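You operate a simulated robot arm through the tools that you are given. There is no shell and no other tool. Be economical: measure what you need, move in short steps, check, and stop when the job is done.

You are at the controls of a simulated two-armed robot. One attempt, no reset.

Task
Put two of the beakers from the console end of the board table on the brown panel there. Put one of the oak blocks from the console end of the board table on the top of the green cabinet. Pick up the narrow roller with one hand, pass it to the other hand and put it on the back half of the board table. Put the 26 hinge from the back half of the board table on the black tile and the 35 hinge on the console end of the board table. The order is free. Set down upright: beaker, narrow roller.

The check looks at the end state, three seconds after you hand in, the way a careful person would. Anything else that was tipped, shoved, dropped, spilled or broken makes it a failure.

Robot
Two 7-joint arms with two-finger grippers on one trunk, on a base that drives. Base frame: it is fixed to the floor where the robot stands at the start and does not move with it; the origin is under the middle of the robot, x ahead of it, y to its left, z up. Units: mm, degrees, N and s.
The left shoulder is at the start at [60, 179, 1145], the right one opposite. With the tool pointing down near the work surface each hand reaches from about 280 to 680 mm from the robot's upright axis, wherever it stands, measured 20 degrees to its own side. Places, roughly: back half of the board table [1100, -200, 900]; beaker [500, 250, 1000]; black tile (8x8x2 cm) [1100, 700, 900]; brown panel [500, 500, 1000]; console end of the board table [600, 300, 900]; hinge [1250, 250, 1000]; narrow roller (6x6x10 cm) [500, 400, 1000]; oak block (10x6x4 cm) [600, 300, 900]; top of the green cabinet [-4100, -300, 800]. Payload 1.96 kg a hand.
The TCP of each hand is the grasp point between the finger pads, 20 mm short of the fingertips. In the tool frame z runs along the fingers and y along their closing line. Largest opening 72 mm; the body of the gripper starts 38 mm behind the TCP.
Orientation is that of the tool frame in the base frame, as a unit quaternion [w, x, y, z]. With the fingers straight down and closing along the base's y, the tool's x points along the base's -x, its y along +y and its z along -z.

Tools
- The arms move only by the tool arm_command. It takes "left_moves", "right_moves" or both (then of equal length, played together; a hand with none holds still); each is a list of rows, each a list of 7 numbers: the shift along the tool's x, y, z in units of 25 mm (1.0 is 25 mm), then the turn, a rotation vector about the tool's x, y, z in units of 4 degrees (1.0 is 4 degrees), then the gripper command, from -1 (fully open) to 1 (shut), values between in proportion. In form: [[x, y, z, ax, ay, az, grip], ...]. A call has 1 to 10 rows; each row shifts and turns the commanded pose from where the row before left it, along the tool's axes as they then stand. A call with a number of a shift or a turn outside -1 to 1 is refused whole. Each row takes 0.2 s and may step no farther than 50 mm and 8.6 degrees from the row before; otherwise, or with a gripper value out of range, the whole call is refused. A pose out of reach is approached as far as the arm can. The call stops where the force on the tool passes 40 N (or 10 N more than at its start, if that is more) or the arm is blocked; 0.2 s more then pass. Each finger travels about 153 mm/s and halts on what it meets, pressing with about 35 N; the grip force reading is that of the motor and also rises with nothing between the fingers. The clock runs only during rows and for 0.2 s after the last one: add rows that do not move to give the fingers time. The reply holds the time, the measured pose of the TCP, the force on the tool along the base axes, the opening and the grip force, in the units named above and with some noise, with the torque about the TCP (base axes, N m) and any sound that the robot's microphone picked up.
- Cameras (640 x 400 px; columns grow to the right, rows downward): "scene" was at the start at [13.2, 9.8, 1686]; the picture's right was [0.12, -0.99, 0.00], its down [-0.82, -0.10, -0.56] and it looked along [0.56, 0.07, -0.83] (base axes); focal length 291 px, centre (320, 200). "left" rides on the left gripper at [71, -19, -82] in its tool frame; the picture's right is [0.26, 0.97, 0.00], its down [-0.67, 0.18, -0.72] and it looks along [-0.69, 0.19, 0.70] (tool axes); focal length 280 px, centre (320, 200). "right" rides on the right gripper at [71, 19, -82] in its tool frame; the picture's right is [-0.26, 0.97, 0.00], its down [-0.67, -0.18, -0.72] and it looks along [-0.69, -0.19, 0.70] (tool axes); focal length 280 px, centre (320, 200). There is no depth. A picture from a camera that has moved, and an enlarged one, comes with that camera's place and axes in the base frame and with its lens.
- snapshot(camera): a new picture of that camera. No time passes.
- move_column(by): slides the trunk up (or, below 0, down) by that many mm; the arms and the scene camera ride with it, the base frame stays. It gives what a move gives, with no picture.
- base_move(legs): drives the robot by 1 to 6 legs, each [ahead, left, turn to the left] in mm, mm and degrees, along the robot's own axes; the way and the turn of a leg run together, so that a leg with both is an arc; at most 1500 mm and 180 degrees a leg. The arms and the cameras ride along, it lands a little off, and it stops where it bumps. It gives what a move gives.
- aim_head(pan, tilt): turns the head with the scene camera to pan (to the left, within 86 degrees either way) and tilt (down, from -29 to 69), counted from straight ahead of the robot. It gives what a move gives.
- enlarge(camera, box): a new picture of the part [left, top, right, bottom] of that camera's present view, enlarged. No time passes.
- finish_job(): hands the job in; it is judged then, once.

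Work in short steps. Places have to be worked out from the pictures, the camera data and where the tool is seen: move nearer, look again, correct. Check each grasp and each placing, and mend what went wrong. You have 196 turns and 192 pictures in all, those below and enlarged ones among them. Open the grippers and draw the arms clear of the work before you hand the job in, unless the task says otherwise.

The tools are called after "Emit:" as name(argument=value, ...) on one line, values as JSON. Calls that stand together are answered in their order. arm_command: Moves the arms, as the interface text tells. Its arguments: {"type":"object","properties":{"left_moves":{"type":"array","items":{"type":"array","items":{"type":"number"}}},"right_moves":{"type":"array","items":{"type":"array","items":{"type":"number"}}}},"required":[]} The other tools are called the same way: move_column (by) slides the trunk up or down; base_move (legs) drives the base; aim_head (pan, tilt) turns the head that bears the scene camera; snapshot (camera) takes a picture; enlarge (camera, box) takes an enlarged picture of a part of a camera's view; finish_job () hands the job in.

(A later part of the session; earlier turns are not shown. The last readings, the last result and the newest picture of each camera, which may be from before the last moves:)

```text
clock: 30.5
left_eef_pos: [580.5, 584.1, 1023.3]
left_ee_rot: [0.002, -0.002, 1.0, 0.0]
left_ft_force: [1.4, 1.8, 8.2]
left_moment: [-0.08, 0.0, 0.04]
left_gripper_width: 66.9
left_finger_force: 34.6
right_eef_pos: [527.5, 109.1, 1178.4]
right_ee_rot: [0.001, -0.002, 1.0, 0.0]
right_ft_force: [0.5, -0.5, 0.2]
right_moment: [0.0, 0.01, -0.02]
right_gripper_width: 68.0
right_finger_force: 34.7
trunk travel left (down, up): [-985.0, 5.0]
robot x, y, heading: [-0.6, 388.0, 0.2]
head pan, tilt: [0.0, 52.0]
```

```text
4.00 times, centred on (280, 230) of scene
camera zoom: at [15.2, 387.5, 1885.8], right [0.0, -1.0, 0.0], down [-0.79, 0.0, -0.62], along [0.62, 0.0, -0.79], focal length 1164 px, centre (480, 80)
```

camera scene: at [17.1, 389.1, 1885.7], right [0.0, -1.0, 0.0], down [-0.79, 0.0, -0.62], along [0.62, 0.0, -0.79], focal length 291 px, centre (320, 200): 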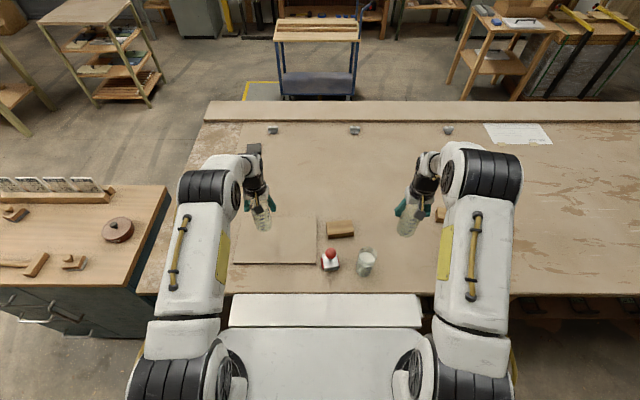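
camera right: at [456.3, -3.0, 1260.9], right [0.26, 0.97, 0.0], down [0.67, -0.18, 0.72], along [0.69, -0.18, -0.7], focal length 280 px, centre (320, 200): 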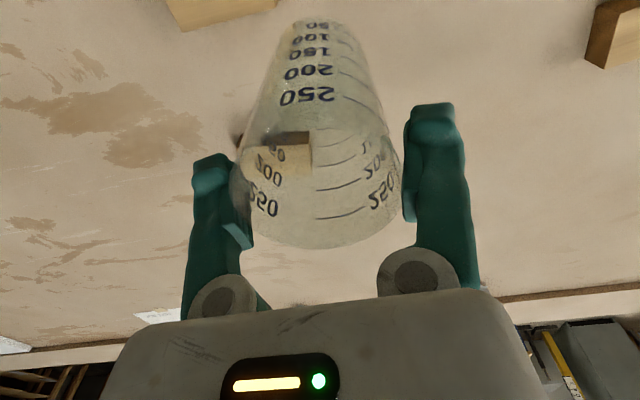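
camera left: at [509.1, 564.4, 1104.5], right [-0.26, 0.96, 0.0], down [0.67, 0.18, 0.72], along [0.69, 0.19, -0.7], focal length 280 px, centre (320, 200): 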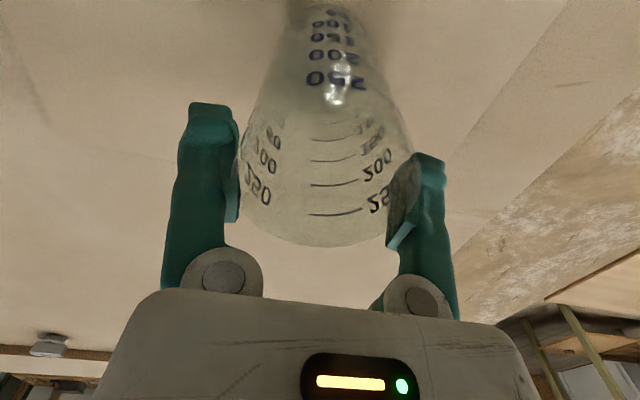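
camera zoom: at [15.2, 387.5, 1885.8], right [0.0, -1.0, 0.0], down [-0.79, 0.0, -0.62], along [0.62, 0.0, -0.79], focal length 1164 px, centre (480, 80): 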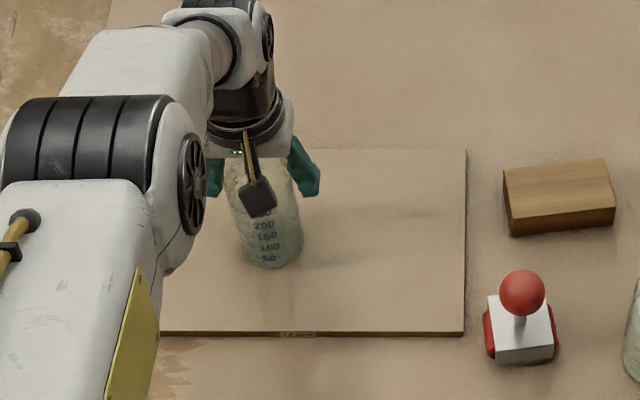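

The beaker touches the panel (8 N). I open and wait a little.

Emit:
arm_command(left_moves=[[0, 0, 0, 0, 0, 0, -1], [0, 0, 0, 0, 0, 0, -1], [0, 0, 0, 0, 0, 0, -1]])

Emit:
snapshot(camera="left")

```text
clock: 31.3
left_eef_pos: [580.8, 583.9, 1021.8]
left_ee_rot: [0.0, -0.002, 1.0, 0.0]
left_ft_force: [-0.4, 0.7, 0.1]
left_moment: [0.03, 0.04, 0.02]
left_gripper_width: 72.1
left_finger_force: 0.1
right_eef_pos: [527.6, 109.3, 1179.3]
right_ee_rot: [0.001, -0.002, 1.0, 0.0]
right_ft_force: [0.8, -0.2, 0.0]
right_moment: [0.01, 0.01, -0.01]
right_gripper_width: 68.1
right_finger_force: 34.4
trunk travel left (down, up): [-985.0, 5.0]
robot x, y, heading: [-0.9, 388.0, 0.0]
head pan, tilt: [0.0, 52.0]
```

```text
155 pictures are left
camera left: at [509.4, 564.5, 1103.3], right [-0.26, 0.96, 0.0], down [0.67, 0.18, 0.72], along [0.69, 0.19, -0.7], focal length 280 px, centre (320, 200)
```

left: 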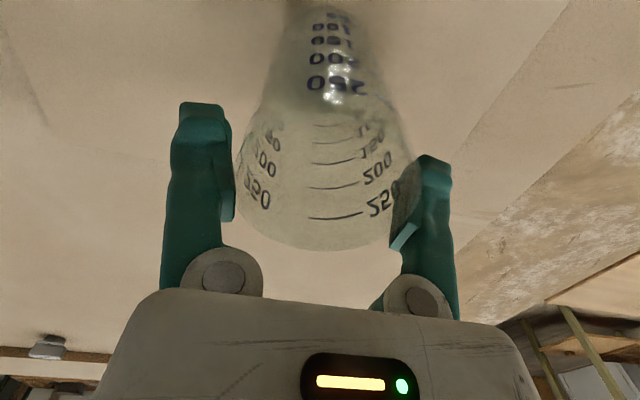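

Force is zero, it seems free. I rise gently 20 mm and check that the beaker stays.

Emit:
arm_command(left_moves=[[0, 0, -0.2, 0, 0, 0, -1], [0, 0, -0.2, 0, 0, 0, -1], [0, 0, -0.2, 0, 0, 0, -1], [0, 0, -0.2, 0, 0, 0, -1]])

Emit:
snapshot(camera="left")

```text
clock: 32.3
left_eef_pos: [579.5, 584.4, 1041.1]
left_ee_rot: [0.0, -0.001, 1.0, 0.0]
left_ft_force: [0.3, -0.4, 0.2]
left_moment: [-0.01, -0.01, -0.04]
left_gripper_width: 72.1
left_finger_force: 0.0
right_eef_pos: [528.0, 109.4, 1178.2]
right_ee_rot: [0.001, -0.001, 1.0, 0.0]
right_ft_force: [-0.1, 0.1, 0.2]
right_moment: [-0.02, 0.01, 0.0]
right_gripper_width: 67.8
right_finger_force: 35.2
trunk travel left (down, up): [-985.0, 5.0]
robot x, y, heading: [-1.9, 387.7, 0.5]
head pan, tilt: [0.0, 52.0]
```

```text
154 pictures are left
camera left: at [509.3, 564.8, 1123.0], right [-0.26, 0.96, 0.0], down [0.67, 0.18, 0.72], along [0.69, 0.19, -0.7], focal length 280 px, centre (320, 200)
```

left: 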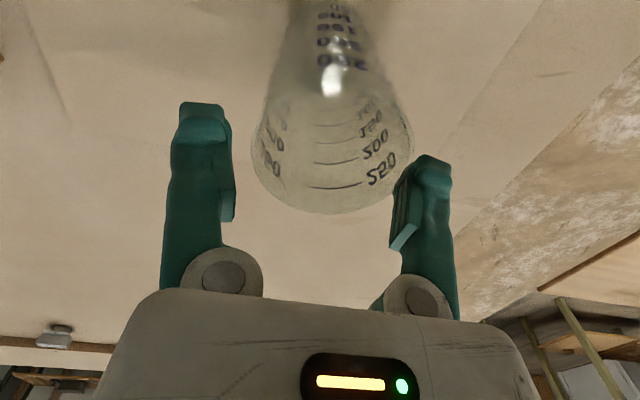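

Beaker placed. I withdraw the left hand up and back, and bring the right hand over toward the panel.

Emit:
arm_command(left_moves=[[0, 0, -1, 0, 0, 0, -1], [0, 0, -1, 0, 0, 0, -1], [0, 0, -1, 0, 0, 0, -1], [0, 0, -1, 0, 0, 0, -1], [1, 0.6, 0, 0, 0, 0, -1], [1, 0.6, 0, 0, 0, 0, -1], [1, 0.6, 0, 0, 0, 0, -1], [1, 0.6, 0, 0, 0, 0, -1], [1, 0.6, 0, 0, 0, 0, -1], [0.5, 0.6, 0, 0, 0, 0, -1]])

Emit:
arm_command(right_moves=[[0, 1, 0, 0, 0, 0, 1], [0, 1, 0, 0, 0, 0, 1], [0, 1, 0, 0, 0, 0, 1], [0, 1, 0, 0, 0, 0, 1], [0, 1, 0, 0, 0, 0, 1], [0, 1, 0, 0, 0, 0, 1], [0, 1, 0, 0, 0, 0, 1], [0, 1, 0, 0, 0, 0, 1], [0, 1, 0, 0, 0, 0, 1], [0, 1, 0, 0, 0, 0, 1]])

Emit:
snapshot(camera="scene")

Emit:
snapshot(camera="right")

```text
clock: 34.5
left_eef_pos: [442.0, 675.4, 1140.5]
left_ee_rot: [-0.001, -0.001, 1.0, 0.001]
left_ft_force: [-0.6, -0.1, 0.4]
left_moment: [0.0, 0.01, 0.01]
left_gripper_width: 72.1
left_finger_force: 0.1
right_eef_pos: [526.7, 110.2, 1178.1]
right_ee_rot: [0.001, -0.002, 1.0, -0.001]
right_ft_force: [-0.7, -0.6, -0.8]
right_moment: [-0.04, -0.04, -0.01]
right_gripper_width: 67.5
right_finger_force: 34.7
trunk travel left (down, up): [-985.0, 5.0]
robot x, y, heading: [-2.0, 385.6, 0.1]
head pan, tilt: [0.0, 52.0]
```

```text
clock: 36.7
left_eef_pos: [442.1, 673.7, 1138.7]
left_ee_rot: [0.0, -0.001, 1.0, 0.0]
left_ft_force: [0.1, -0.4, -0.9]
left_moment: [0.0, 0.01, -0.02]
left_gripper_width: 72.0
left_finger_force: 0.1
right_eef_pos: [525.5, 359.9, 1180.1]
right_ee_rot: [0.0, -0.001, 1.0, -0.002]
right_ft_force: [0.2, 0.6, -0.9]
right_moment: [-0.02, -0.01, 0.03]
right_gripper_width: 67.1
right_finger_force: 35.0
trunk travel left (down, up): [-985.0, 5.0]
robot x, y, heading: [0.9, 388.7, 0.2]
head pan, tilt: [0.0, 52.0]
```

```text
153 pictures are left
camera scene: at [16.7, 389.3, 1885.7], right [0.0, -1.0, 0.0], down [-0.79, 0.0, -0.62], along [0.62, 0.0, -0.79], focal length 291 px, centre (320, 200)
```

scene: 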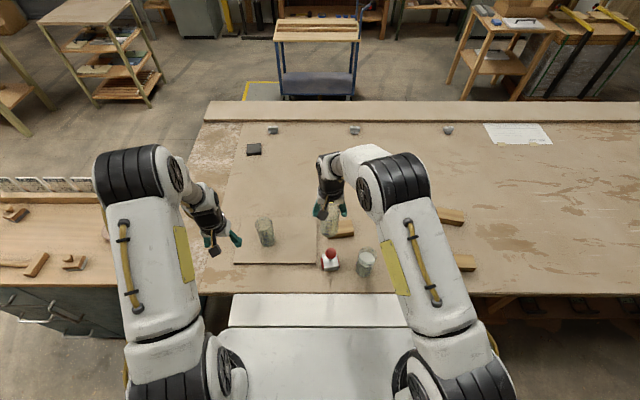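

```text
152 pictures are left
camera right: at [454.3, 379.0, 1261.8], right [0.26, 0.97, 0.0], down [0.67, -0.18, 0.72], along [0.69, -0.19, -0.7], focal length 280 px, centre (320, 200)
```

right: 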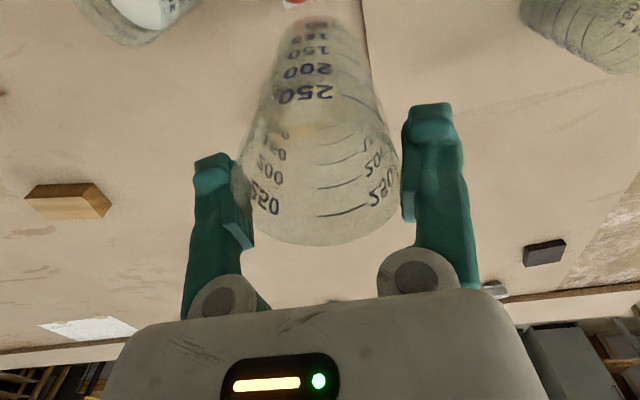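

Continue to about (545,457) and lower.

Emit:
arm_command(right_moves=[[-0.1, 1, 0.2, 0, 0, 0, 1], [-0.1, 1, 0.4, 0, 0, 0, 1], [-0.2, 1, 0.4, 0, 0, 0, 1], [-0.2, 0.85, 0.6, 0, 0, 0, 1], [-0.1, 0, 1, 0, 0, 0, 1], [0, 0, 1, 0, 0, 0, 1], [0, 0, 1, 0, 0, 0, 1], [0, 0, 1, 0, 0, 0, 1], [0, 0, 0, 0, 0, 0, 1]])

Emit:
snapshot(camera="right")

Emit:
enlarge(camera="scene", box=[220, 160, 400, 300])

```text
clock: 38.7
left_eef_pos: [442.3, 674.2, 1139.5]
left_ee_rot: [0.0, -0.002, 1.0, -0.001]
left_ft_force: [0.9, 0.2, -0.3]
left_moment: [0.03, 0.02, -0.04]
left_gripper_width: 72.1
left_finger_force: 0.1
right_eef_pos: [543.3, 456.6, 1039.4]
right_ee_rot: [0.002, -0.002, 1.0, 0.001]
right_ft_force: [0.3, -0.4, -1.5]
right_moment: [0.01, 0.0, -0.03]
right_gripper_width: 66.5
right_finger_force: 34.9
trunk travel left (down, up): [-985.0, 5.0]
robot x, y, heading: [-2.9, 386.8, 0.2]
head pan, tilt: [0.0, 52.0]
```

```text
151 pictures are left
camera right: at [470.0, 475.4, 1121.5], right [0.26, 0.97, 0.0], down [0.67, -0.18, 0.72], along [0.69, -0.18, -0.7], focal length 280 px, centre (320, 200)
```

right: 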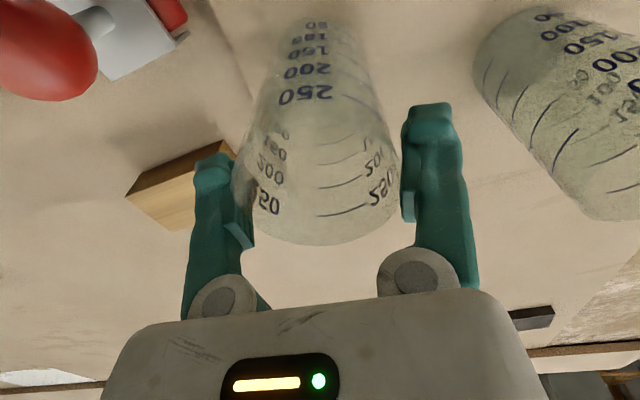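

```text
2.86 times, centred on (310, 230) of scene
camera zoom: at [16.5, 387.9, 1885.7], right [0.0, -1.0, 0.0], down [-0.79, 0.0, -0.62], along [0.62, 0.0, -0.79], focal length 832 px, centre (349, 114)
```

zoom: 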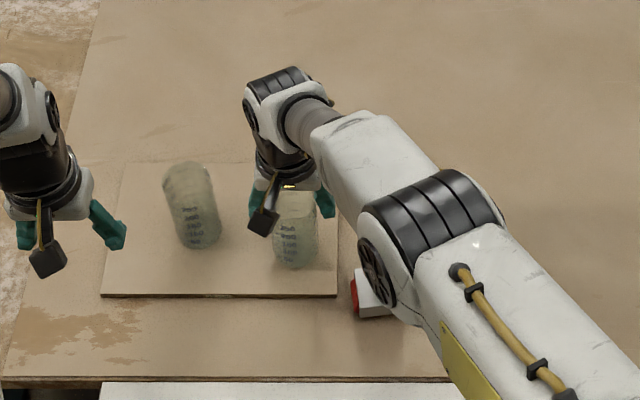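

Over the panel. Lower in small steps until contact.

Emit:
arm_command(right_moves=[[0, 0, 0.3, 0, 0, 0, 1], [0, 0, 0.2, 0, 0, 0, 1], [0, 0, 0.15, 0, 0, 0, 1], [0, 0, 0, 0, 0, 0, 1]])

```text
clock: 39.7
left_eef_pos: [440.6, 672.7, 1141.7]
left_ee_rot: [0.001, -0.001, 1.0, 0.001]
left_ft_force: [-0.1, -0.7, 0.1]
left_moment: [-0.03, -0.02, 0.02]
left_gripper_width: 71.8
left_finger_force: 0.0
right_eef_pos: [539.8, 455.5, 1027.8]
right_ee_rot: [0.006, -0.002, 1.0, 0.001]
right_ft_force: [6.9, 0.8, 30.6]
right_moment: [0.48, -0.18, -0.08]
right_gripper_width: 67.0
right_finger_force: 34.2
right hand out of reach, approached as far as the arm can: row 1
trunk travel left (down, up): [-985.0, 5.0]
robot x, y, heading: [3.5, 386.5, 0.4]
head pan, tilt: [0.0, 52.0]
```

Firm contact at z≈1028. I ease up 4 mm of command and then open.

Emit:
arm_command(right_moves=[[0, 0, -0.15, 0, 0, 0, 1], [0, 0, 0, 0, 0, 0, 1]])

Emit:
arm_command(right_moves=[[0, 0, 0, 0, 0, 0, -1], [0, 0, 0, 0, 0, 0, -1], [0, 0, 0, 0, 0, 0, -1]])

Emit:
snapshot(camera="right")

```text
clock: 40.3
left_eef_pos: [442.8, 673.5, 1139.6]
left_ee_rot: [0.0, -0.001, 1.0, 0.001]
left_ft_force: [-0.2, -0.6, -0.2]
left_moment: [-0.02, -0.02, 0.0]
left_gripper_width: 71.9
left_finger_force: 0.1
right_eef_pos: [538.8, 455.1, 1028.7]
right_ee_rot: [0.002, -0.003, 1.0, 0.0]
right_ft_force: [5.4, 2.2, 18.9]
right_moment: [0.42, -0.22, -0.14]
right_gripper_width: 67.0
right_finger_force: 35.1
trunk travel left (down, up): [-985.0, 5.0]
robot x, y, heading: [0.8, 387.8, 0.1]
head pan, tilt: [0.0, 52.0]
```

```text
clock: 41.1
left_eef_pos: [443.6, 674.5, 1139.4]
left_ee_rot: [0.0, -0.003, 1.0, 0.0]
left_ft_force: [-0.3, -0.5, -0.4]
left_moment: [-0.01, -0.02, 0.01]
left_gripper_width: 71.9
left_finger_force: 0.0
right_eef_pos: [540.1, 455.8, 1026.7]
right_ee_rot: [0.001, -0.001, 1.0, 0.0]
right_ft_force: [-0.4, 0.3, -0.5]
right_moment: [0.0, 0.01, -0.01]
right_gripper_width: 72.0
right_finger_force: 0.2
trunk travel left (down, up): [-985.0, 5.0]
robot x, y, heading: [-5.4, 393.4, 0.1]
head pan, tilt: [0.0, 52.0]
```

```text
149 pictures are left
camera right: at [467.4, 473.5, 1109.9], right [0.26, 0.97, 0.0], down [0.67, -0.18, 0.72], along [0.69, -0.19, -0.7], focal length 280 px, centre (320, 200)
```

right: 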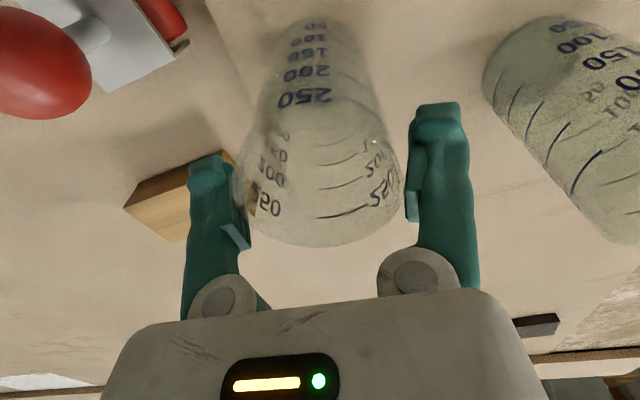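

I rise gently 20 mm and check.

Emit:
arm_command(right_moves=[[0, -0.03, -0.2, 0, 0, 0, -1], [0, 0, -0.2, 0, 0, 0, -1], [0, 0, -0.2, 0, 0, 0, -1], [0, 0, -0.2, 0, 0, 0, -1]])

Emit:
snapshot(camera="right")

```text
clock: 42.1
left_eef_pos: [444.4, 674.5, 1140.6]
left_ee_rot: [0.0, -0.001, 1.0, -0.001]
left_ft_force: [0.2, 1.5, -0.2]
left_moment: [-0.02, 0.01, -0.01]
left_gripper_width: 72.1
left_finger_force: 0.0
right_eef_pos: [540.6, 453.5, 1047.2]
right_ee_rot: [0.0, -0.002, 1.0, 0.0]
right_ft_force: [0.1, -1.0, 0.6]
right_moment: [0.03, 0.0, -0.03]
right_gripper_width: 72.0
right_finger_force: 0.0
trunk travel left (down, up): [-985.0, 5.0]
robot x, y, heading: [-3.6, 386.1, 0.1]
head pan, tilt: [0.0, 52.0]
```

```text
148 pictures are left
camera right: at [468.7, 473.1, 1130.2], right [0.26, 0.97, 0.0], down [0.67, -0.18, 0.72], along [0.69, -0.19, -0.7], focal length 280 px, centre (320, 200)
```

right: 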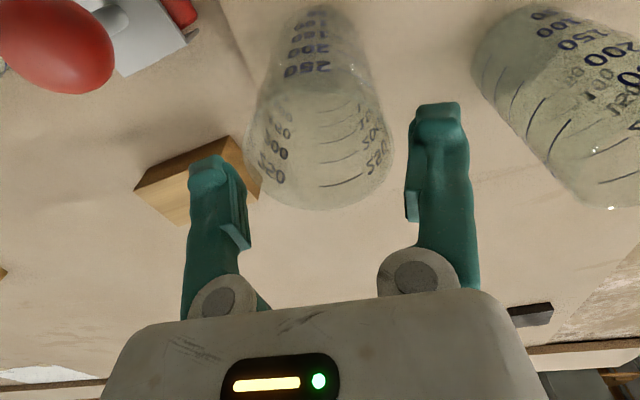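

Both beakers stand on the panel. I lift the right hand and move it back over the right side, clear of things.

Emit:
arm_command(right_moves=[[0, 0, -1, 0, 0, 0, -1], [0, 0, -1, 0, 0, 0, -1], [0, 0, -1, 0, 0, 0, -1], [0, 0, -1, 0, 0, 0, -1], [0.8, -1, -1, 0, 0, 0, -1], [0.8, -1, 0, 0, 0, 0, -1], [0.8, -1, 0, 0, 0, 0, -1], [0.8, -1, 0, 0, 0, 0, -1], [0.8, -1, 0, 0, 0, 0, -1], [0.8, -1, 0, 0, 0, 0, -1]])

Emit:
arm_command(right_moves=[[0, -1, 0, 0, 0, 0, -1], [0, -1, 0, 0, 0, 0, -1], [0, -1, 0, 0, 0, 0, -1], [0, -1, 0, 0, 0, 0, -1], [0, -1, 0, 0, 0, 0, -1], [0, -1, 0, 0, 0, 0, -1]], left_moves=[[0, -1, 0, 0, 0, 0, -1], [0, -1, 0, 0, 0, 0, -1], [0, -1, 0, 0, 0, 0, -1], [0, -1, 0, 0, 0, 0, -1], [0, -1, 0, 0, 0, 0, -1], [0, -1, 0, 0, 0, 0, -1]])

Emit:
snapshot(camera="scene")

Emit:
snapshot(camera="left")

```text
clock: 44.3
left_eef_pos: [443.1, 673.0, 1140.0]
left_ee_rot: [0.0, -0.002, 1.0, 0.0]
left_ft_force: [-0.2, -0.6, -0.4]
left_moment: [0.0, 0.01, 0.02]
left_gripper_width: 72.0
left_finger_force: 0.0
right_eef_pos: [420.6, 302.4, 1169.2]
right_ee_rot: [0.001, -0.002, 1.0, 0.0]
right_ft_force: [-0.5, 0.3, 0.5]
right_moment: [0.04, -0.03, 0.01]
right_gripper_width: 71.9
right_finger_force: 0.0
trunk travel left (down, up): [-985.0, 5.0]
robot x, y, heading: [-1.7, 386.9, 0.2]
head pan, tilt: [0.0, 52.0]
```

```text
clock: 45.7
left_eef_pos: [444.4, 521.4, 1140.1]
left_ee_rot: [0.0, -0.001, 1.0, 0.001]
left_ft_force: [0.5, 0.0, -1.4]
left_moment: [0.03, 0.03, -0.01]
left_gripper_width: 72.1
left_finger_force: 0.1
right_eef_pos: [423.3, 152.3, 1172.2]
right_ee_rot: [0.0, -0.001, 1.0, 0.0]
right_ft_force: [-0.4, 0.0, -0.7]
right_moment: [-0.01, 0.0, -0.02]
right_gripper_width: 72.2
right_finger_force: 0.1
trunk travel left (down, up): [-985.0, 5.0]
robot x, y, heading: [2.8, 385.2, 0.0]
head pan, tilt: [0.0, 52.0]
```

```text
147 pictures are left
camera scene: at [16.7, 385.6, 1885.7], right [0.0, -1.0, 0.0], down [-0.79, 0.0, -0.62], along [0.62, 0.0, -0.79], focal length 291 px, centre (320, 200)
```

scene: 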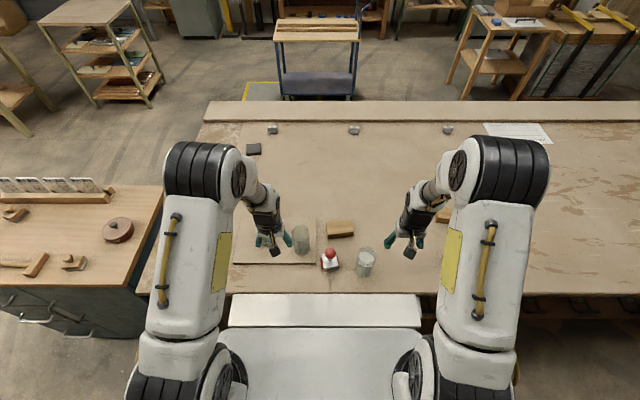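

```text
146 pictures are left
camera left: at [372.9, 503.0, 1221.2], right [-0.27, 0.96, 0.0], down [0.67, 0.18, 0.72], along [0.69, 0.19, -0.7], focal length 280 px, centre (320, 200)
```

left: 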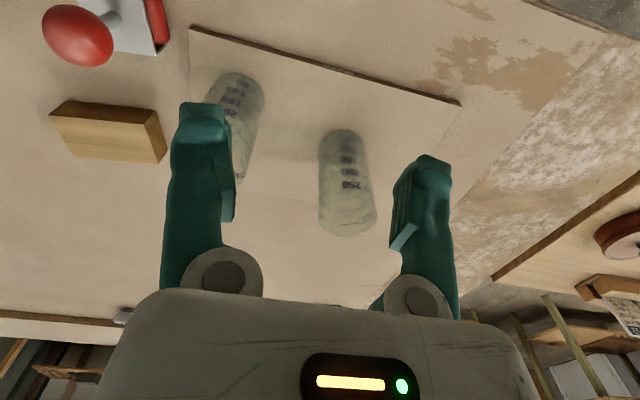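

I bring the left hand near the roller for a close look.

Emit:
arm_command(left_moves=[[0, -1, 0, 0, 0, 0, -1], [0, -1, 0, 0, 0, 0, -1], [0, -1, 0, 0, 0, 0, -1], [-0.3, -1, 0.4, 0, 0, 0, -1], [-0.3, -1, 0.5, 0, 0, 0, -1], [-0.3, -1, 0.5, 0, 0, 0, -1], [0, -0.6, 0.6, 0, 0, 0, -1], [0, 0, 0, 0, 0, 0, -1]])

Emit:
snapshot(camera="left")

Emit:
enlarge(camera="scene", box=[270, 200, 390, 290])

```text
clock: 47.5
left_eef_pos: [464.9, 358.5, 1091.7]
left_ee_rot: [0.0, -0.002, 1.0, 0.0]
left_ft_force: [0.4, -0.6, 1.2]
left_moment: [-0.01, 0.0, 0.02]
left_gripper_width: 71.9
left_finger_force: 0.1
right_eef_pos: [422.7, 152.9, 1171.9]
right_ee_rot: [0.0, -0.002, 1.0, 0.0]
right_ft_force: [-0.5, 0.5, -0.4]
right_moment: [-0.01, 0.02, 0.0]
right_gripper_width: 72.1
right_finger_force: 0.1
trunk travel left (down, up): [-985.0, 5.0]
robot x, y, heading: [0.1, 387.1, 0.4]
head pan, tilt: [0.0, 52.0]
```

```text
145 pictures are left
camera left: at [394.8, 338.0, 1172.9], right [-0.26, 0.96, 0.0], down [0.67, 0.19, 0.72], along [0.69, 0.19, -0.7], focal length 280 px, centre (320, 200)
```

left: 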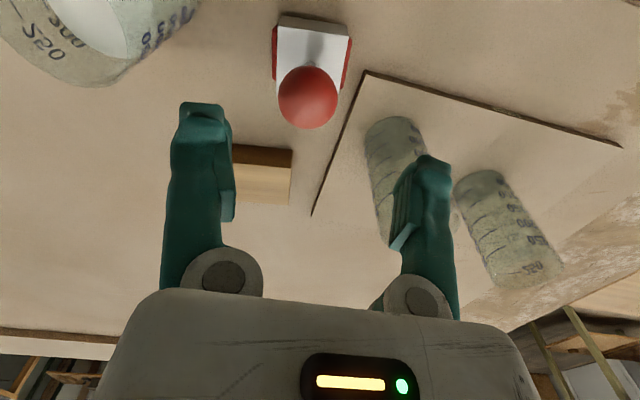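

```text
4.44 times, centred on (330, 245) of scene
camera zoom: at [16.5, 388.0, 1885.7], right [0.0, -1.0, 0.0], down [-0.79, 0.0, -0.62], along [0.62, 0.0, -0.79], focal length 1294 px, centre (276, 0)
```

zoom: 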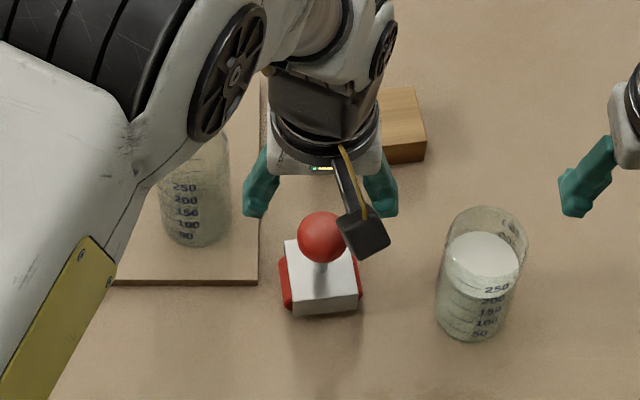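

Ball centre ≈ (488,353,982), Ø≈40. I move above and down to z≈1030, then check centering.

Emit:
arm_command(left_moves=[[-0.5, -0.2, 0.6, 0, 0, 0, -1], [-0.4, 0, 0.6, 0, 0, 0, -1], [0, 0, 0.6, 0, 0, 0, -1], [0, 0, 0.6, 0, 0, 0, -1], [0, 0, 0, 0, 0, 0, -1]])

Emit:
snapshot(camera="left")

```text
clock: 48.7
left_eef_pos: [488.5, 354.2, 1029.4]
left_ee_rot: [0.0, -0.002, 1.0, 0.0]
left_ft_force: [-0.1, 0.6, -0.5]
left_moment: [-0.02, -0.04, 0.03]
left_gripper_width: 72.4
left_finger_force: 0.0
right_eef_pos: [423.9, 154.0, 1172.8]
right_ee_rot: [0.001, -0.002, 1.0, 0.0]
right_ft_force: [0.2, 1.0, -0.5]
right_moment: [0.02, 0.01, 0.0]
right_gripper_width: 71.9
right_finger_force: 0.0
trunk travel left (down, up): [-985.0, 5.0]
robot x, y, heading: [-3.2, 387.9, 0.4]
head pan, tilt: [0.0, 52.0]
```

```text
143 pictures are left
camera left: at [417.5, 334.5, 1111.5], right [-0.26, 0.96, 0.0], down [0.67, 0.18, 0.72], along [0.69, 0.19, -0.7], focal length 280 px, centre (320, 200)
```

left: 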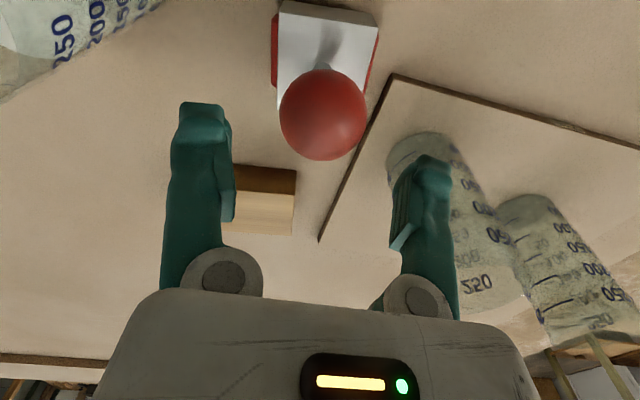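

Ball centre now reads (485,355). Descend to z≈988 and close.

Emit:
arm_command(left_moves=[[0.1, 0.02, 0.6, 0, 0, 0, -1], [0, 0, 0.6, 0, 0, 0, -1], [0, 0, 0.45, 0, 0, 0, -1], [0, 0, 0, 0, 0, 0, 0], [0, 0, 0, 0, 0, 0, 0.6], [0, 0, 0, 0, 0, 0, 1], [0, 0, 0, 0, 0, 0, 1]])

Emit:
snapshot(camera="left")

```text
clock: 50.3
left_eef_pos: [486.8, 353.2, 987.3]
left_ee_rot: [0.0, -0.001, 1.0, -0.001]
left_ft_force: [-1.0, 0.2, -0.5]
left_moment: [0.0, -0.03, -0.04]
left_gripper_width: 34.9
left_finger_force: 35.1
right_eef_pos: [422.3, 152.2, 1171.6]
right_ee_rot: [0.0, -0.002, 1.0, 0.0]
right_ft_force: [0.4, -0.2, 1.2]
right_moment: [-0.01, -0.01, 0.02]
right_gripper_width: 72.0
right_finger_force: 0.1
trunk travel left (down, up): [-985.0, 5.0]
robot x, y, heading: [1.4, 389.8, 0.1]
head pan, tilt: [0.0, 52.0]
```

```text
142 pictures are left
camera left: at [416.6, 333.8, 1070.0], right [-0.26, 0.96, 0.0], down [0.67, 0.18, 0.72], along [0.69, 0.19, -0.7], focal length 280 px, centre (320, 200)
```

left: 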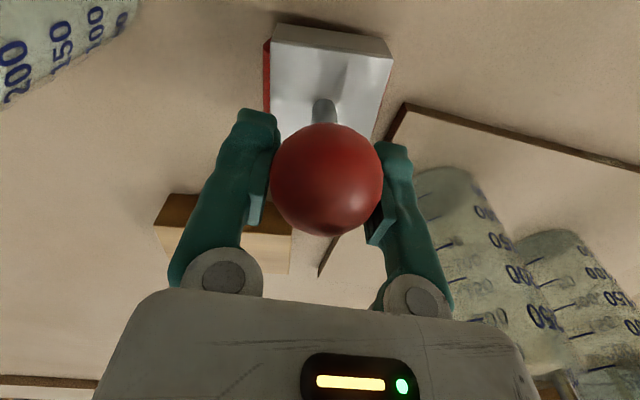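

Gripped at 35 mm. I lift it 160 mm, and check.

Emit:
arm_command(left_moves=[[0, 0, -0.4, 0, 0, 0, 1], [0, 0, -1, 0, 0, 0, 1], [0, 0, -1, 0, 0, 0, 1], [0, 0, -1, 0, 0, 0, 1], [0, 0, -1, 0, 0, 0, 1], [0, 0, -1, 0, 0, 0, 1], [0, 0, -1, 0, 0, 0, 1], [0, 0, 0, 0, 0, 0, 1]])

Emit:
snapshot(camera="left")

Emit:
snapshot(camera="right")

```text
clock: 52.1
left_eef_pos: [487.9, 354.6, 1150.9]
left_ee_rot: [0.0, -0.002, 1.0, -0.001]
left_ft_force: [-0.4, 0.4, -2.1]
left_moment: [0.03, -0.03, -0.01]
left_gripper_width: 34.8
left_finger_force: 35.2
right_eef_pos: [423.2, 153.4, 1172.0]
right_ee_rot: [-0.001, -0.001, 1.0, 0.0]
right_ft_force: [-0.8, -0.3, -0.9]
right_moment: [-0.01, -0.05, 0.02]
right_gripper_width: 72.0
right_finger_force: 0.0
trunk travel left (down, up): [-985.0, 5.0]
robot x, y, heading: [0.7, 386.7, 0.3]
head pan, tilt: [0.0, 52.0]
```

```text
141 pictures are left
camera left: at [416.2, 334.7, 1231.7], right [-0.26, 0.96, 0.0], down [0.67, 0.18, 0.72], along [0.69, 0.19, -0.7], focal length 280 px, centre (320, 200)
```

left: 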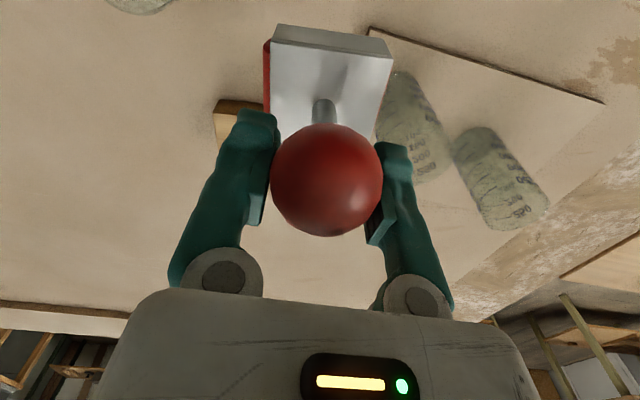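

```text
140 pictures are left
camera right: at [351.2, 172.1, 1254.4], right [0.26, 0.97, 0.0], down [0.67, -0.18, 0.72], along [0.69, -0.19, -0.7], focal length 280 px, centre (320, 200)
```

right: 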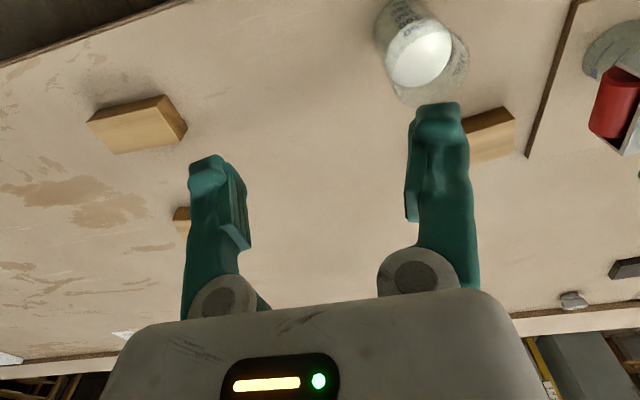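

The roller is held (≈2 N). Now I rotate the right hand to horizontal, pointing +y with its camera side up: first half.

Emit:
arm_command(right_moves=[[0, -0.5, 0, -1, 1, 1, -1], [0, -0.5, 0, -1, 1, 1, -1], [0, 0, 0, -1, 1, 1, -1], [0, 0, 0, -1, 1, 1, -1], [0, 0, 0, -1, 1, 1, -1], [0, 0, 0, -1, 1, 1, -1], [0, 0, 0, -1, 1, 1, -1], [0, 0, 0, -1, 1, 1, -1], [0, 0, 0, -1, 1, 1, -1]])

Emit:
snapshot(camera="scene")

```text
clock: 54.1
left_eef_pos: [487.7, 354.5, 1149.7]
left_ee_rot: [0.0, -0.002, 1.0, 0.0]
left_ft_force: [-0.2, 0.1, -2.8]
left_moment: [-0.01, -0.02, 0.03]
left_gripper_width: 34.6
left_finger_force: 34.3
right_eef_pos: [421.0, 129.1, 1171.9]
right_ee_rot: [-0.154, 0.153, 0.964, 0.155]
right_ft_force: [0.0, 0.2, -0.5]
right_moment: [-0.02, 0.02, 0.0]
right_gripper_width: 71.8
right_finger_force: 0.0
right hand out of reach, approached as far as the arm can: row 5, 6, 7, 8, 9
trunk travel left (down, up): [-985.0, 5.0]
robot x, y, heading: [1.0, 384.8, 0.1]
head pan, tilt: [0.0, 52.0]
```

```text
139 pictures are left
camera scene: at [17.0, 388.3, 1885.7], right [0.0, -1.0, 0.0], down [-0.79, 0.0, -0.62], along [0.62, 0.0, -0.79], focal length 291 px, centre (320, 200)
```

scene: 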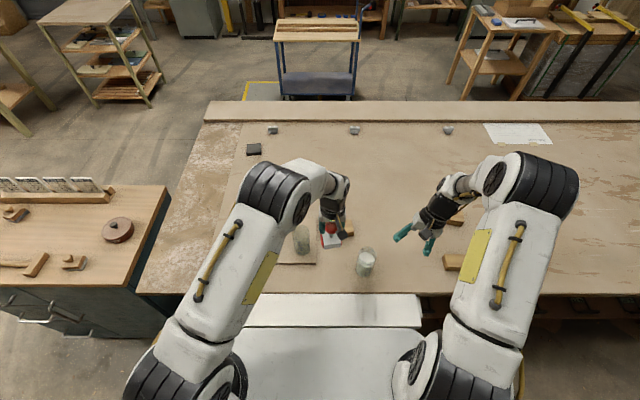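

That roll (camera up) hits a joint limit. Pictures show the arm is fine; I undo the turn and instead aim for the natural roll: yaw left, then tilt forward with camera underneath.

Emit:
arm_command(right_moves=[[0, 0, 0, 1, -1, -1, -1], [0, 0, 0, 1, -1, -1, -1], [0, 0, 0, 1, -1, -1, -1], [0, 0, 0, 1, -1, -1, -1], [0, 0, 0, 0.45, -0.45, -0.45, -1], [0, 0, 0, 0, 0, -1, -1], [0, 0, 0, 0, 0, -1, -1], [0, 0, 0, 0, 0, -1, -1], [0, 0, 0, 0, 0, -1, -1], [0, 0, 0, 0, 0, -1, -1]])

Emit:
arm_command(right_moves=[[0, 0, 0, 0, 0, -1, -1], [0, 0, 0, 0, 0, -1, -1], [0, 0, 0, 0, 0, -1, -1], [0, 0, 0, 0, 0, -1, -1], [0, 0, 0, 0, 0, -1, -1], [0, 0, 0, 0, 0, -1, -1], [0, 0, 0, 0, -1, 0, -1], [0, 0, 0, 0, -1, 0, -1], [0, 0, 0, 0, -1, 0, -1], [0, 0, 0, 0, -1, 0, -1]])

```text
clock: 56.3
left_eef_pos: [486.5, 354.6, 1150.3]
left_ee_rot: [-0.001, -0.002, 1.0, 0.0]
left_ft_force: [0.7, 0.3, -3.1]
left_moment: [0.01, -0.01, 0.01]
left_gripper_width: 34.6
left_finger_force: 34.5
right_eef_pos: [420.1, 127.9, 1170.7]
right_ee_rot: [-0.001, -0.174, 0.985, 0.002]
right_ft_force: [-0.6, 0.8, -0.3]
right_moment: [-0.01, 0.01, -0.03]
right_gripper_width: 72.2
right_finger_force: 0.1
trunk travel left (down, up): [-985.0, 5.0]
robot x, y, heading: [-0.6, 386.5, 0.2]
head pan, tilt: [0.0, 52.0]
```

```text
clock: 58.5
left_eef_pos: [486.4, 353.6, 1149.2]
left_ee_rot: [0.0, -0.002, 1.0, 0.0]
left_ft_force: [-0.9, 0.9, -2.9]
left_moment: [0.01, -0.05, 0.01]
left_gripper_width: 34.6
left_finger_force: 34.9
right_eef_pos: [421.0, 128.0, 1171.0]
right_ee_rot: [0.129, -0.371, 0.918, 0.054]
right_ft_force: [0.0, 0.6, -0.4]
right_moment: [0.0, 0.03, 0.02]
right_gripper_width: 72.0
right_finger_force: 0.0
trunk travel left (down, up): [-985.0, 5.0]
robot x, y, heading: [1.9, 385.9, 0.1]
head pan, tilt: [0.0, 52.0]
```

Yaw works and the tilt goes the right way (+x+y). Continue tilting.

Emit:
arm_command(right_moves=[[0, 0, 0, 0, -1, 0, -1], [0, 0, 0, 0, -1, 0, -1], [0, 0, 0, 0, -1, 0, -1], [0, 0, 0, 0, -1, 0, -1], [0, 0, 0, 0, -1, 0, -1], [0, 0, 0, 0, -1, 0, -1], [0, 0, 0, 0, -1, 0, -1], [0, 0, 0, 0, -1, 0, -1], [0, 0, 0, 0, -1, 0, -1], [0, 0, 0, 0, -1, 0, -1]])

Emit:
arm_command(right_moves=[[0, 0, 0, 0, -1, 0, -1], [0, 0, 0, 0, -1, 0, -1], [0, 0, 0, 0, -1, 0, -1], [0, 0, 0, 0, -1, 0, -1], [0, 0, 0, 0, -0.75, 0, -1], [0, 0, 0, 0, 0, 0, -1]])

Emit:
snapshot(camera="scene")

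Emit:
snapshot(camera="right")

```text
clock: 60.7
left_eef_pos: [486.5, 353.3, 1149.5]
left_ee_rot: [0.001, -0.003, 1.0, 0.0]
left_ft_force: [0.3, 0.3, -2.7]
left_moment: [0.01, -0.06, -0.03]
left_gripper_width: 34.7
left_finger_force: 35.3
right_eef_pos: [420.2, 127.4, 1171.3]
right_ee_rot: [0.436, -0.329, 0.819, 0.177]
right_ft_force: [-0.6, -0.3, 0.7]
right_moment: [0.01, 0.01, 0.01]
right_gripper_width: 72.4
right_finger_force: 0.0
trunk travel left (down, up): [-985.0, 5.0]
robot x, y, heading: [-3.5, 387.1, 0.3]
head pan, tilt: [0.0, 52.0]
```

```text
clock: 62.1
left_eef_pos: [488.3, 354.5, 1150.2]
left_ee_rot: [0.0, -0.002, 1.0, 0.001]
left_ft_force: [-0.5, 0.0, -2.4]
left_moment: [0.02, 0.0, -0.01]
left_gripper_width: 34.9
left_finger_force: 34.7
right_eef_pos: [421.6, 127.5, 1172.3]
right_ee_rot: [0.564, -0.296, 0.736, 0.23]
right_ft_force: [0.1, 0.2, 0.7]
right_moment: [0.0, 0.03, 0.0]
right_gripper_width: 72.0
right_finger_force: 0.1
trunk travel left (down, up): [-985.0, 5.0]
robot x, y, heading: [0.6, 390.6, 0.2]
head pan, tilt: [0.0, 52.0]
```

```text
138 pictures are left
camera scene: at [17.2, 387.9, 1885.6], right [0.0, -1.0, 0.0], down [-0.79, 0.0, -0.62], along [0.62, 0.0, -0.79], focal length 291 px, centre (320, 200)
```

scene: 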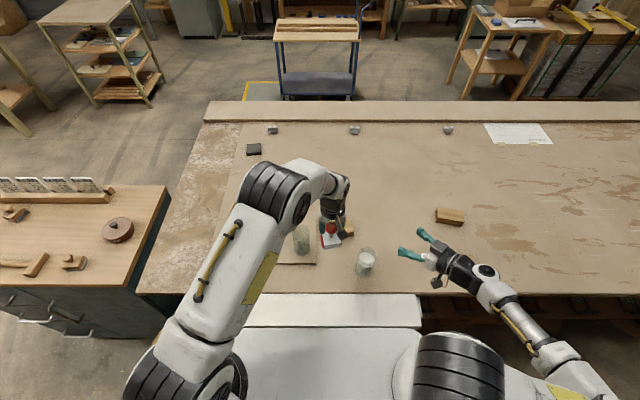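

```text
137 pictures are left
camera right: at [336.4, 74.6, 1125.3], right [-0.62, 0.74, 0.26], down [-0.24, -0.49, 0.84], along [0.75, 0.46, 0.49], focal length 280 px, centre (320, 200)
```

right: 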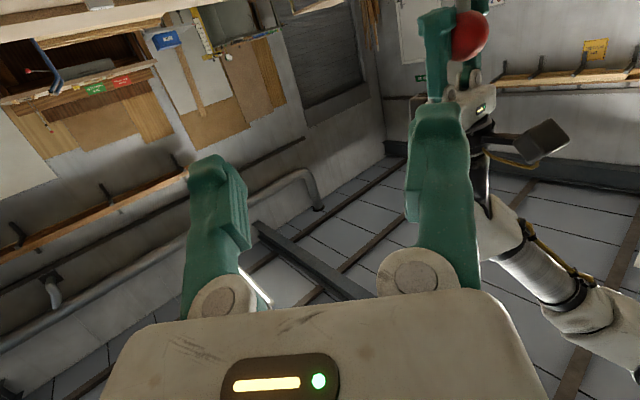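

The right hand is now near-horizontal, pointing forward-left. I yaw the left hand 45° so its fingers line up with the right's approach, and bring the right to a pre-handover spot 110 mm off.

Emit:
arm_command(left_moves=[[0, 0, 0, 0, 0, 1, 1], [0, 0, 0, 0, 0, 1, 1], [0, 0, 0, 0, 0, 1, 1], [0, 0, 0, 0, 0, 1, 1], [0, 0, 0, 0, 0, 1, 1], [0, 0, 0, 0, 0, 1, 1], [0, 0, 0, 0, 0, 1, 1], [0, 0, 0, 0, 0, 1, 1], [0, 0, 0, 0, 0, 1, 1], [0, 0, 0, 0, 0, 1, 1]], right_moves=[[0, 0, 0, 0, 0, 0, -1], [0, 0, 0, 0, 0, 0, -1], [0, 0, 0, 0, 0, 0, -1], [0, 0, 0, 0, 0, 0, -1], [0, 0, 0, 0, 0, 0, -1], [-0.2, 0.93, 0.76, 0, 0, 0, -1], [-0.2, 0.93, 0.76, 0, 0, 0, -1], [-0.2, 0.93, 0.76, 0, 0, 0, -1], [-0.2, 0.93, 0.76, 0, 0, 0, -1], [-0.2, 0.93, 0.76, 0, 0, 0, -1]])

Emit:
arm_command(left_moves=[[0, 0, 0, 0, 0, 1, 1], [0, 0, 0, 0, 0, 0.25, 1], [0, 0, 0, 0, 0, 0, 1]])

Emit:
snapshot(camera="right")

Emit:
snapshot(camera="left")

Emit:
enlarge(camera="scene", box=[280, 150, 460, 280])

```text
clock: 64.3
left_eef_pos: [486.5, 354.8, 1150.3]
left_ee_rot: [0.0, 0.341, 0.94, 0.0]
left_ft_force: [-0.2, -0.1, -2.6]
left_moment: [0.01, 0.01, 0.01]
left_gripper_width: 34.7
left_finger_force: 34.4
right_eef_pos: [410.0, 280.5, 1172.3]
right_ee_rot: [0.564, -0.296, 0.736, 0.229]
right_ft_force: [0.1, -0.1, 0.5]
right_moment: [0.01, 0.01, 0.02]
right_gripper_width: 72.1
right_finger_force: 0.1
trunk travel left (down, up): [-985.0, 5.0]
robot x, y, heading: [-4.3, 387.7, 0.2]
head pan, tilt: [0.0, 52.0]
```

```text
clock: 65.1
left_eef_pos: [487.5, 354.0, 1150.1]
left_ee_rot: [0.001, 0.382, 0.924, -0.001]
left_ft_force: [0.5, -0.3, -1.4]
left_moment: [-0.01, -0.01, 0.01]
left_gripper_width: 34.7
left_finger_force: 34.5
right_eef_pos: [410.8, 278.9, 1170.8]
right_ee_rot: [0.564, -0.296, 0.736, 0.229]
right_ft_force: [0.4, -0.7, -0.1]
right_moment: [0.03, -0.01, -0.01]
right_gripper_width: 72.0
right_finger_force: 0.0
trunk travel left (down, up): [-985.0, 5.0]
robot x, y, heading: [-0.6, 383.3, -0.1]
head pan, tilt: [0.0, 52.0]
```

```text
136 pictures are left
camera right: at [325.7, 225.7, 1125.1], right [-0.62, 0.74, 0.26], down [-0.24, -0.49, 0.84], along [0.75, 0.46, 0.49], focal length 280 px, centre (320, 200)
```

right: 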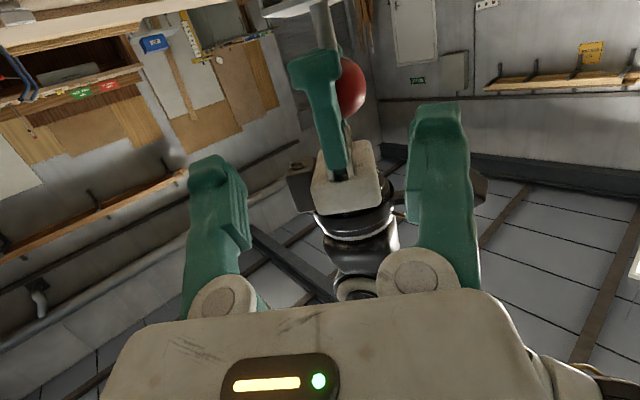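

```text
135 pictures are left
camera left: at [422.5, 390.6, 1231.5], right [0.49, 0.87, 0.0], down [0.61, -0.35, 0.72], along [0.62, -0.35, -0.7], focal length 280 px, centre (320, 200)
```

left: 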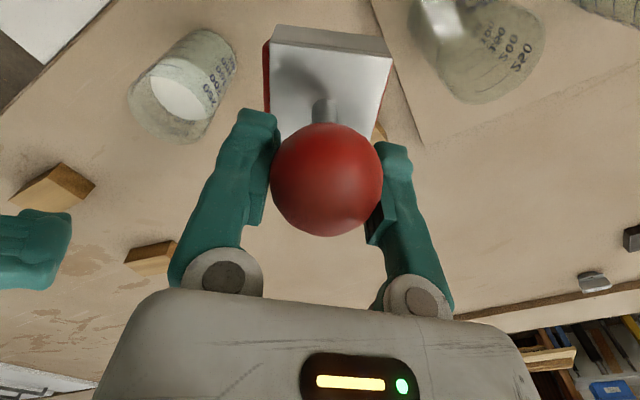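

```text
3.08 times, centred on (370, 215) of scene
camera zoom: at [16.8, 387.5, 1885.7], right [0.0, -1.0, 0.0], down [-0.79, 0.0, -0.62], along [0.62, 0.0, -0.79], focal length 896 px, centre (166, 154)
```

zoom: 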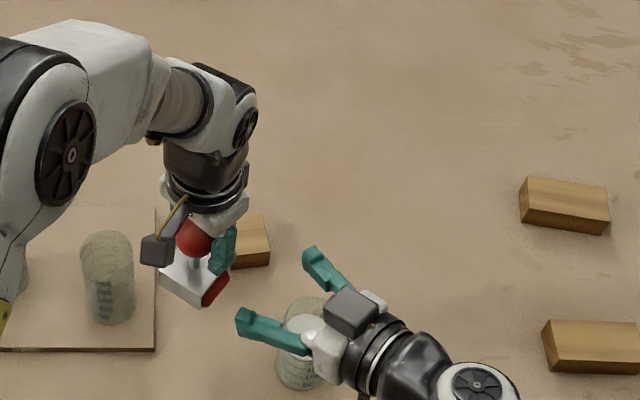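

Both cameras agree the ball (Ø≈40) sits ~10 mm off the left finger centre (toward the camera side) and 6 mm above the TCP. For a robust handover I set the roller back down and regrip centred.

Emit:
arm_command(left_moves=[[0, 0, 1, 0, 0, 0, 1], [0, 0, 1, 0, 0, 0, 1], [0, 0, 1, 0, 0, 0, 1], [0, 0, 1, 0, 0, 0, 1], [0, 0, 1, 0, 0, 0, 1], [0, 0, 1, 0, 0, 0, 1], [0, 0, 0.2, 0, 0, 0, 1], [0, 0, 0.15, 0, 0, 0, 1], [0, 0, 0, 0, 0, 0, 1]])

```text
clock: 67.1
left_eef_pos: [486.4, 354.8, 991.0]
left_ee_rot: [0.0, 0.381, 0.925, 0.0]
left_ft_force: [-0.3, 0.6, -2.7]
left_moment: [-0.03, 0.02, -0.02]
left_gripper_width: 34.6
left_finger_force: 35.0
right_eef_pos: [410.3, 279.2, 1170.7]
right_ee_rot: [0.563, -0.297, 0.736, 0.23]
right_ft_force: [-0.5, 0.2, 0.2]
right_moment: [-0.03, 0.0, 0.02]
right_gripper_width: 72.1
right_finger_force: 0.1
trunk travel left (down, up): [-985.0, 5.0]
robot x, y, heading: [-5.9, 385.5, 0.1]
head pan, tilt: [0.0, 52.0]
```

Still hanging; I lower a few more mm until contact.

Emit:
arm_command(left_moves=[[0, 0, 0.08, 0, 0, 0, 1], [0, 0, 0.08, 0, 0, 0, 1], [0, 0, 0.08, 0, 0, 0, 1], [0, 0, 0, 0, 0, 0, 1]])

Emit:
snapshot(camera="left")

```text
clock: 68.1
left_eef_pos: [483.9, 352.0, 988.1]
left_ee_rot: [0.003, 0.382, 0.924, 0.001]
left_ft_force: [-1.4, -1.7, 33.5]
left_moment: [0.59, 0.66, 0.03]
left_gripper_width: 34.5
left_finger_force: 34.6
right_eef_pos: [407.9, 279.4, 1173.0]
right_ee_rot: [0.566, -0.295, 0.735, 0.228]
right_ft_force: [-0.1, 0.5, -0.3]
right_moment: [0.03, -0.06, 0.01]
right_gripper_width: 72.2
right_finger_force: 0.0
trunk travel left (down, up): [-985.0, 5.0]
robot x, y, heading: [-2.4, 384.4, 0.2]
head pan, tilt: [0.0, 52.0]
```

```text
133 pictures are left
camera left: at [420.4, 389.4, 1069.4], right [0.49, 0.87, 0.0], down [0.6, -0.34, 0.72], along [0.63, -0.36, -0.69], focal length 280 px, centre (320, 200)
```

left: 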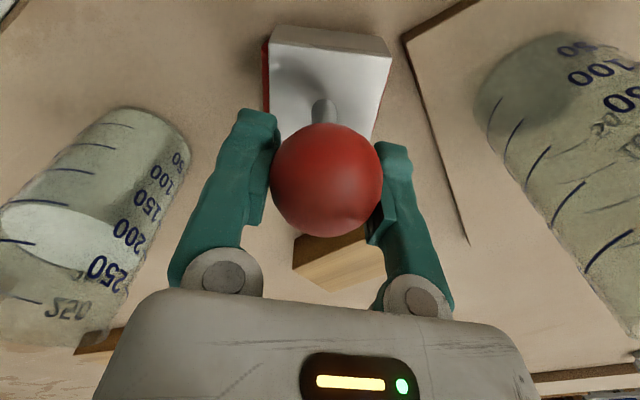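

Contact made. I ease up slightly, open, shift 9 mm toward the camera side and 6 mm up, and regrip.

Emit:
arm_command(left_moves=[[0, 0, -0.15, 0, 0, 0, 1], [0, 0, 0, 0, 0, 0, 0], [0, 0, 0, 0, 0, 0, -0.3], [0, 0, 0, 0, 0, 0, -0.3], [0.35, 0, -0.2, 0, 0, 0, -0.3], [0, 0, 0, 0, 0, 0, -0.3]])

Emit:
snapshot(camera="left")

Emit:
snapshot(camera="right")

Emit:
enlarge(camera="scene", box=[290, 190, 390, 290])

```text
clock: 69.5
left_eef_pos: [479.9, 359.2, 994.0]
left_ee_rot: [0.0, 0.381, 0.925, 0.0]
left_ft_force: [-0.1, 0.4, 0.8]
left_moment: [0.04, -0.04, 0.02]
left_gripper_width: 46.8
left_finger_force: 0.1
right_eef_pos: [409.8, 279.6, 1171.3]
right_ee_rot: [0.564, -0.296, 0.736, 0.23]
right_ft_force: [0.3, -0.5, 0.2]
right_moment: [0.01, 0.01, -0.04]
right_gripper_width: 72.2
right_finger_force: 0.0
trunk travel left (down, up): [-985.0, 5.0]
robot x, y, heading: [-3.7, 386.9, 0.4]
head pan, tilt: [0.0, 52.0]
```

```text
132 pictures are left
camera left: at [416.4, 396.7, 1076.3], right [0.49, 0.87, 0.0], down [0.61, -0.35, 0.72], along [0.62, -0.35, -0.7], focal length 280 px, centre (320, 200)
```

left: 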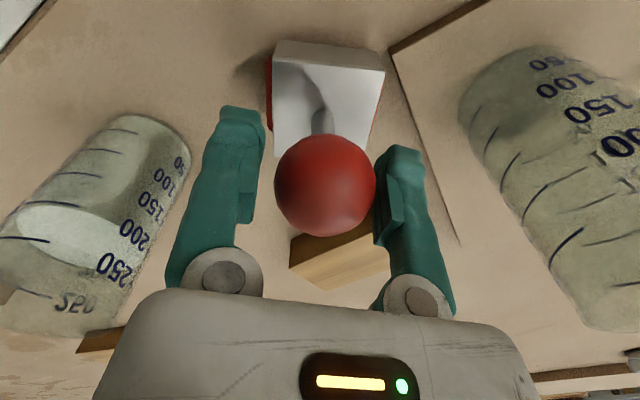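

```text
131 pictures are left
camera right: at [325.4, 225.6, 1125.2], right [-0.62, 0.74, 0.26], down [-0.24, -0.49, 0.84], along [0.75, 0.46, 0.49], focal length 280 px, centre (320, 200)
```

right: 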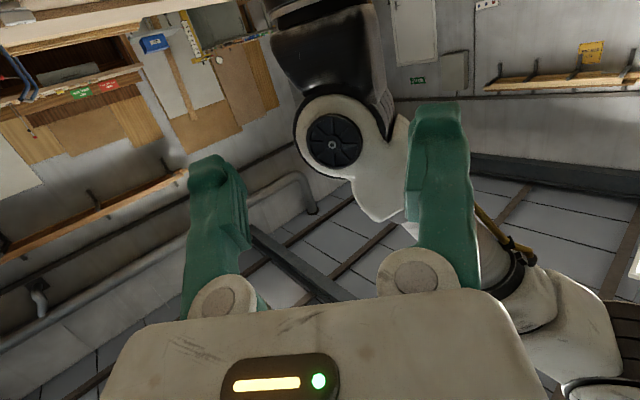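

```text
4.00 times, centred on (340, 240) of scene
camera zoom: at [16.3, 387.5, 1885.7], right [0.0, -1.0, 0.0], down [-0.79, 0.0, -0.62], along [0.62, 0.0, -0.79], focal length 1164 px, centre (240, 40)
```

zoom: 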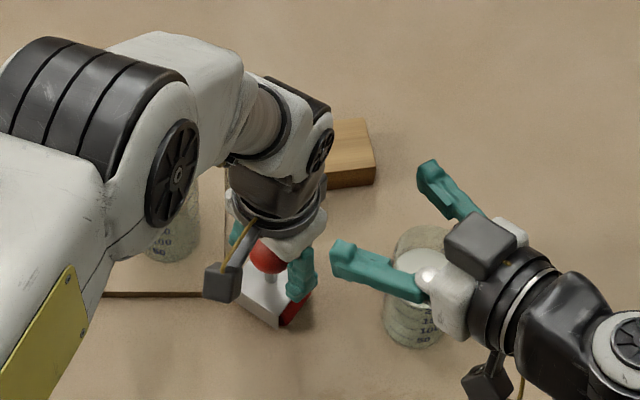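

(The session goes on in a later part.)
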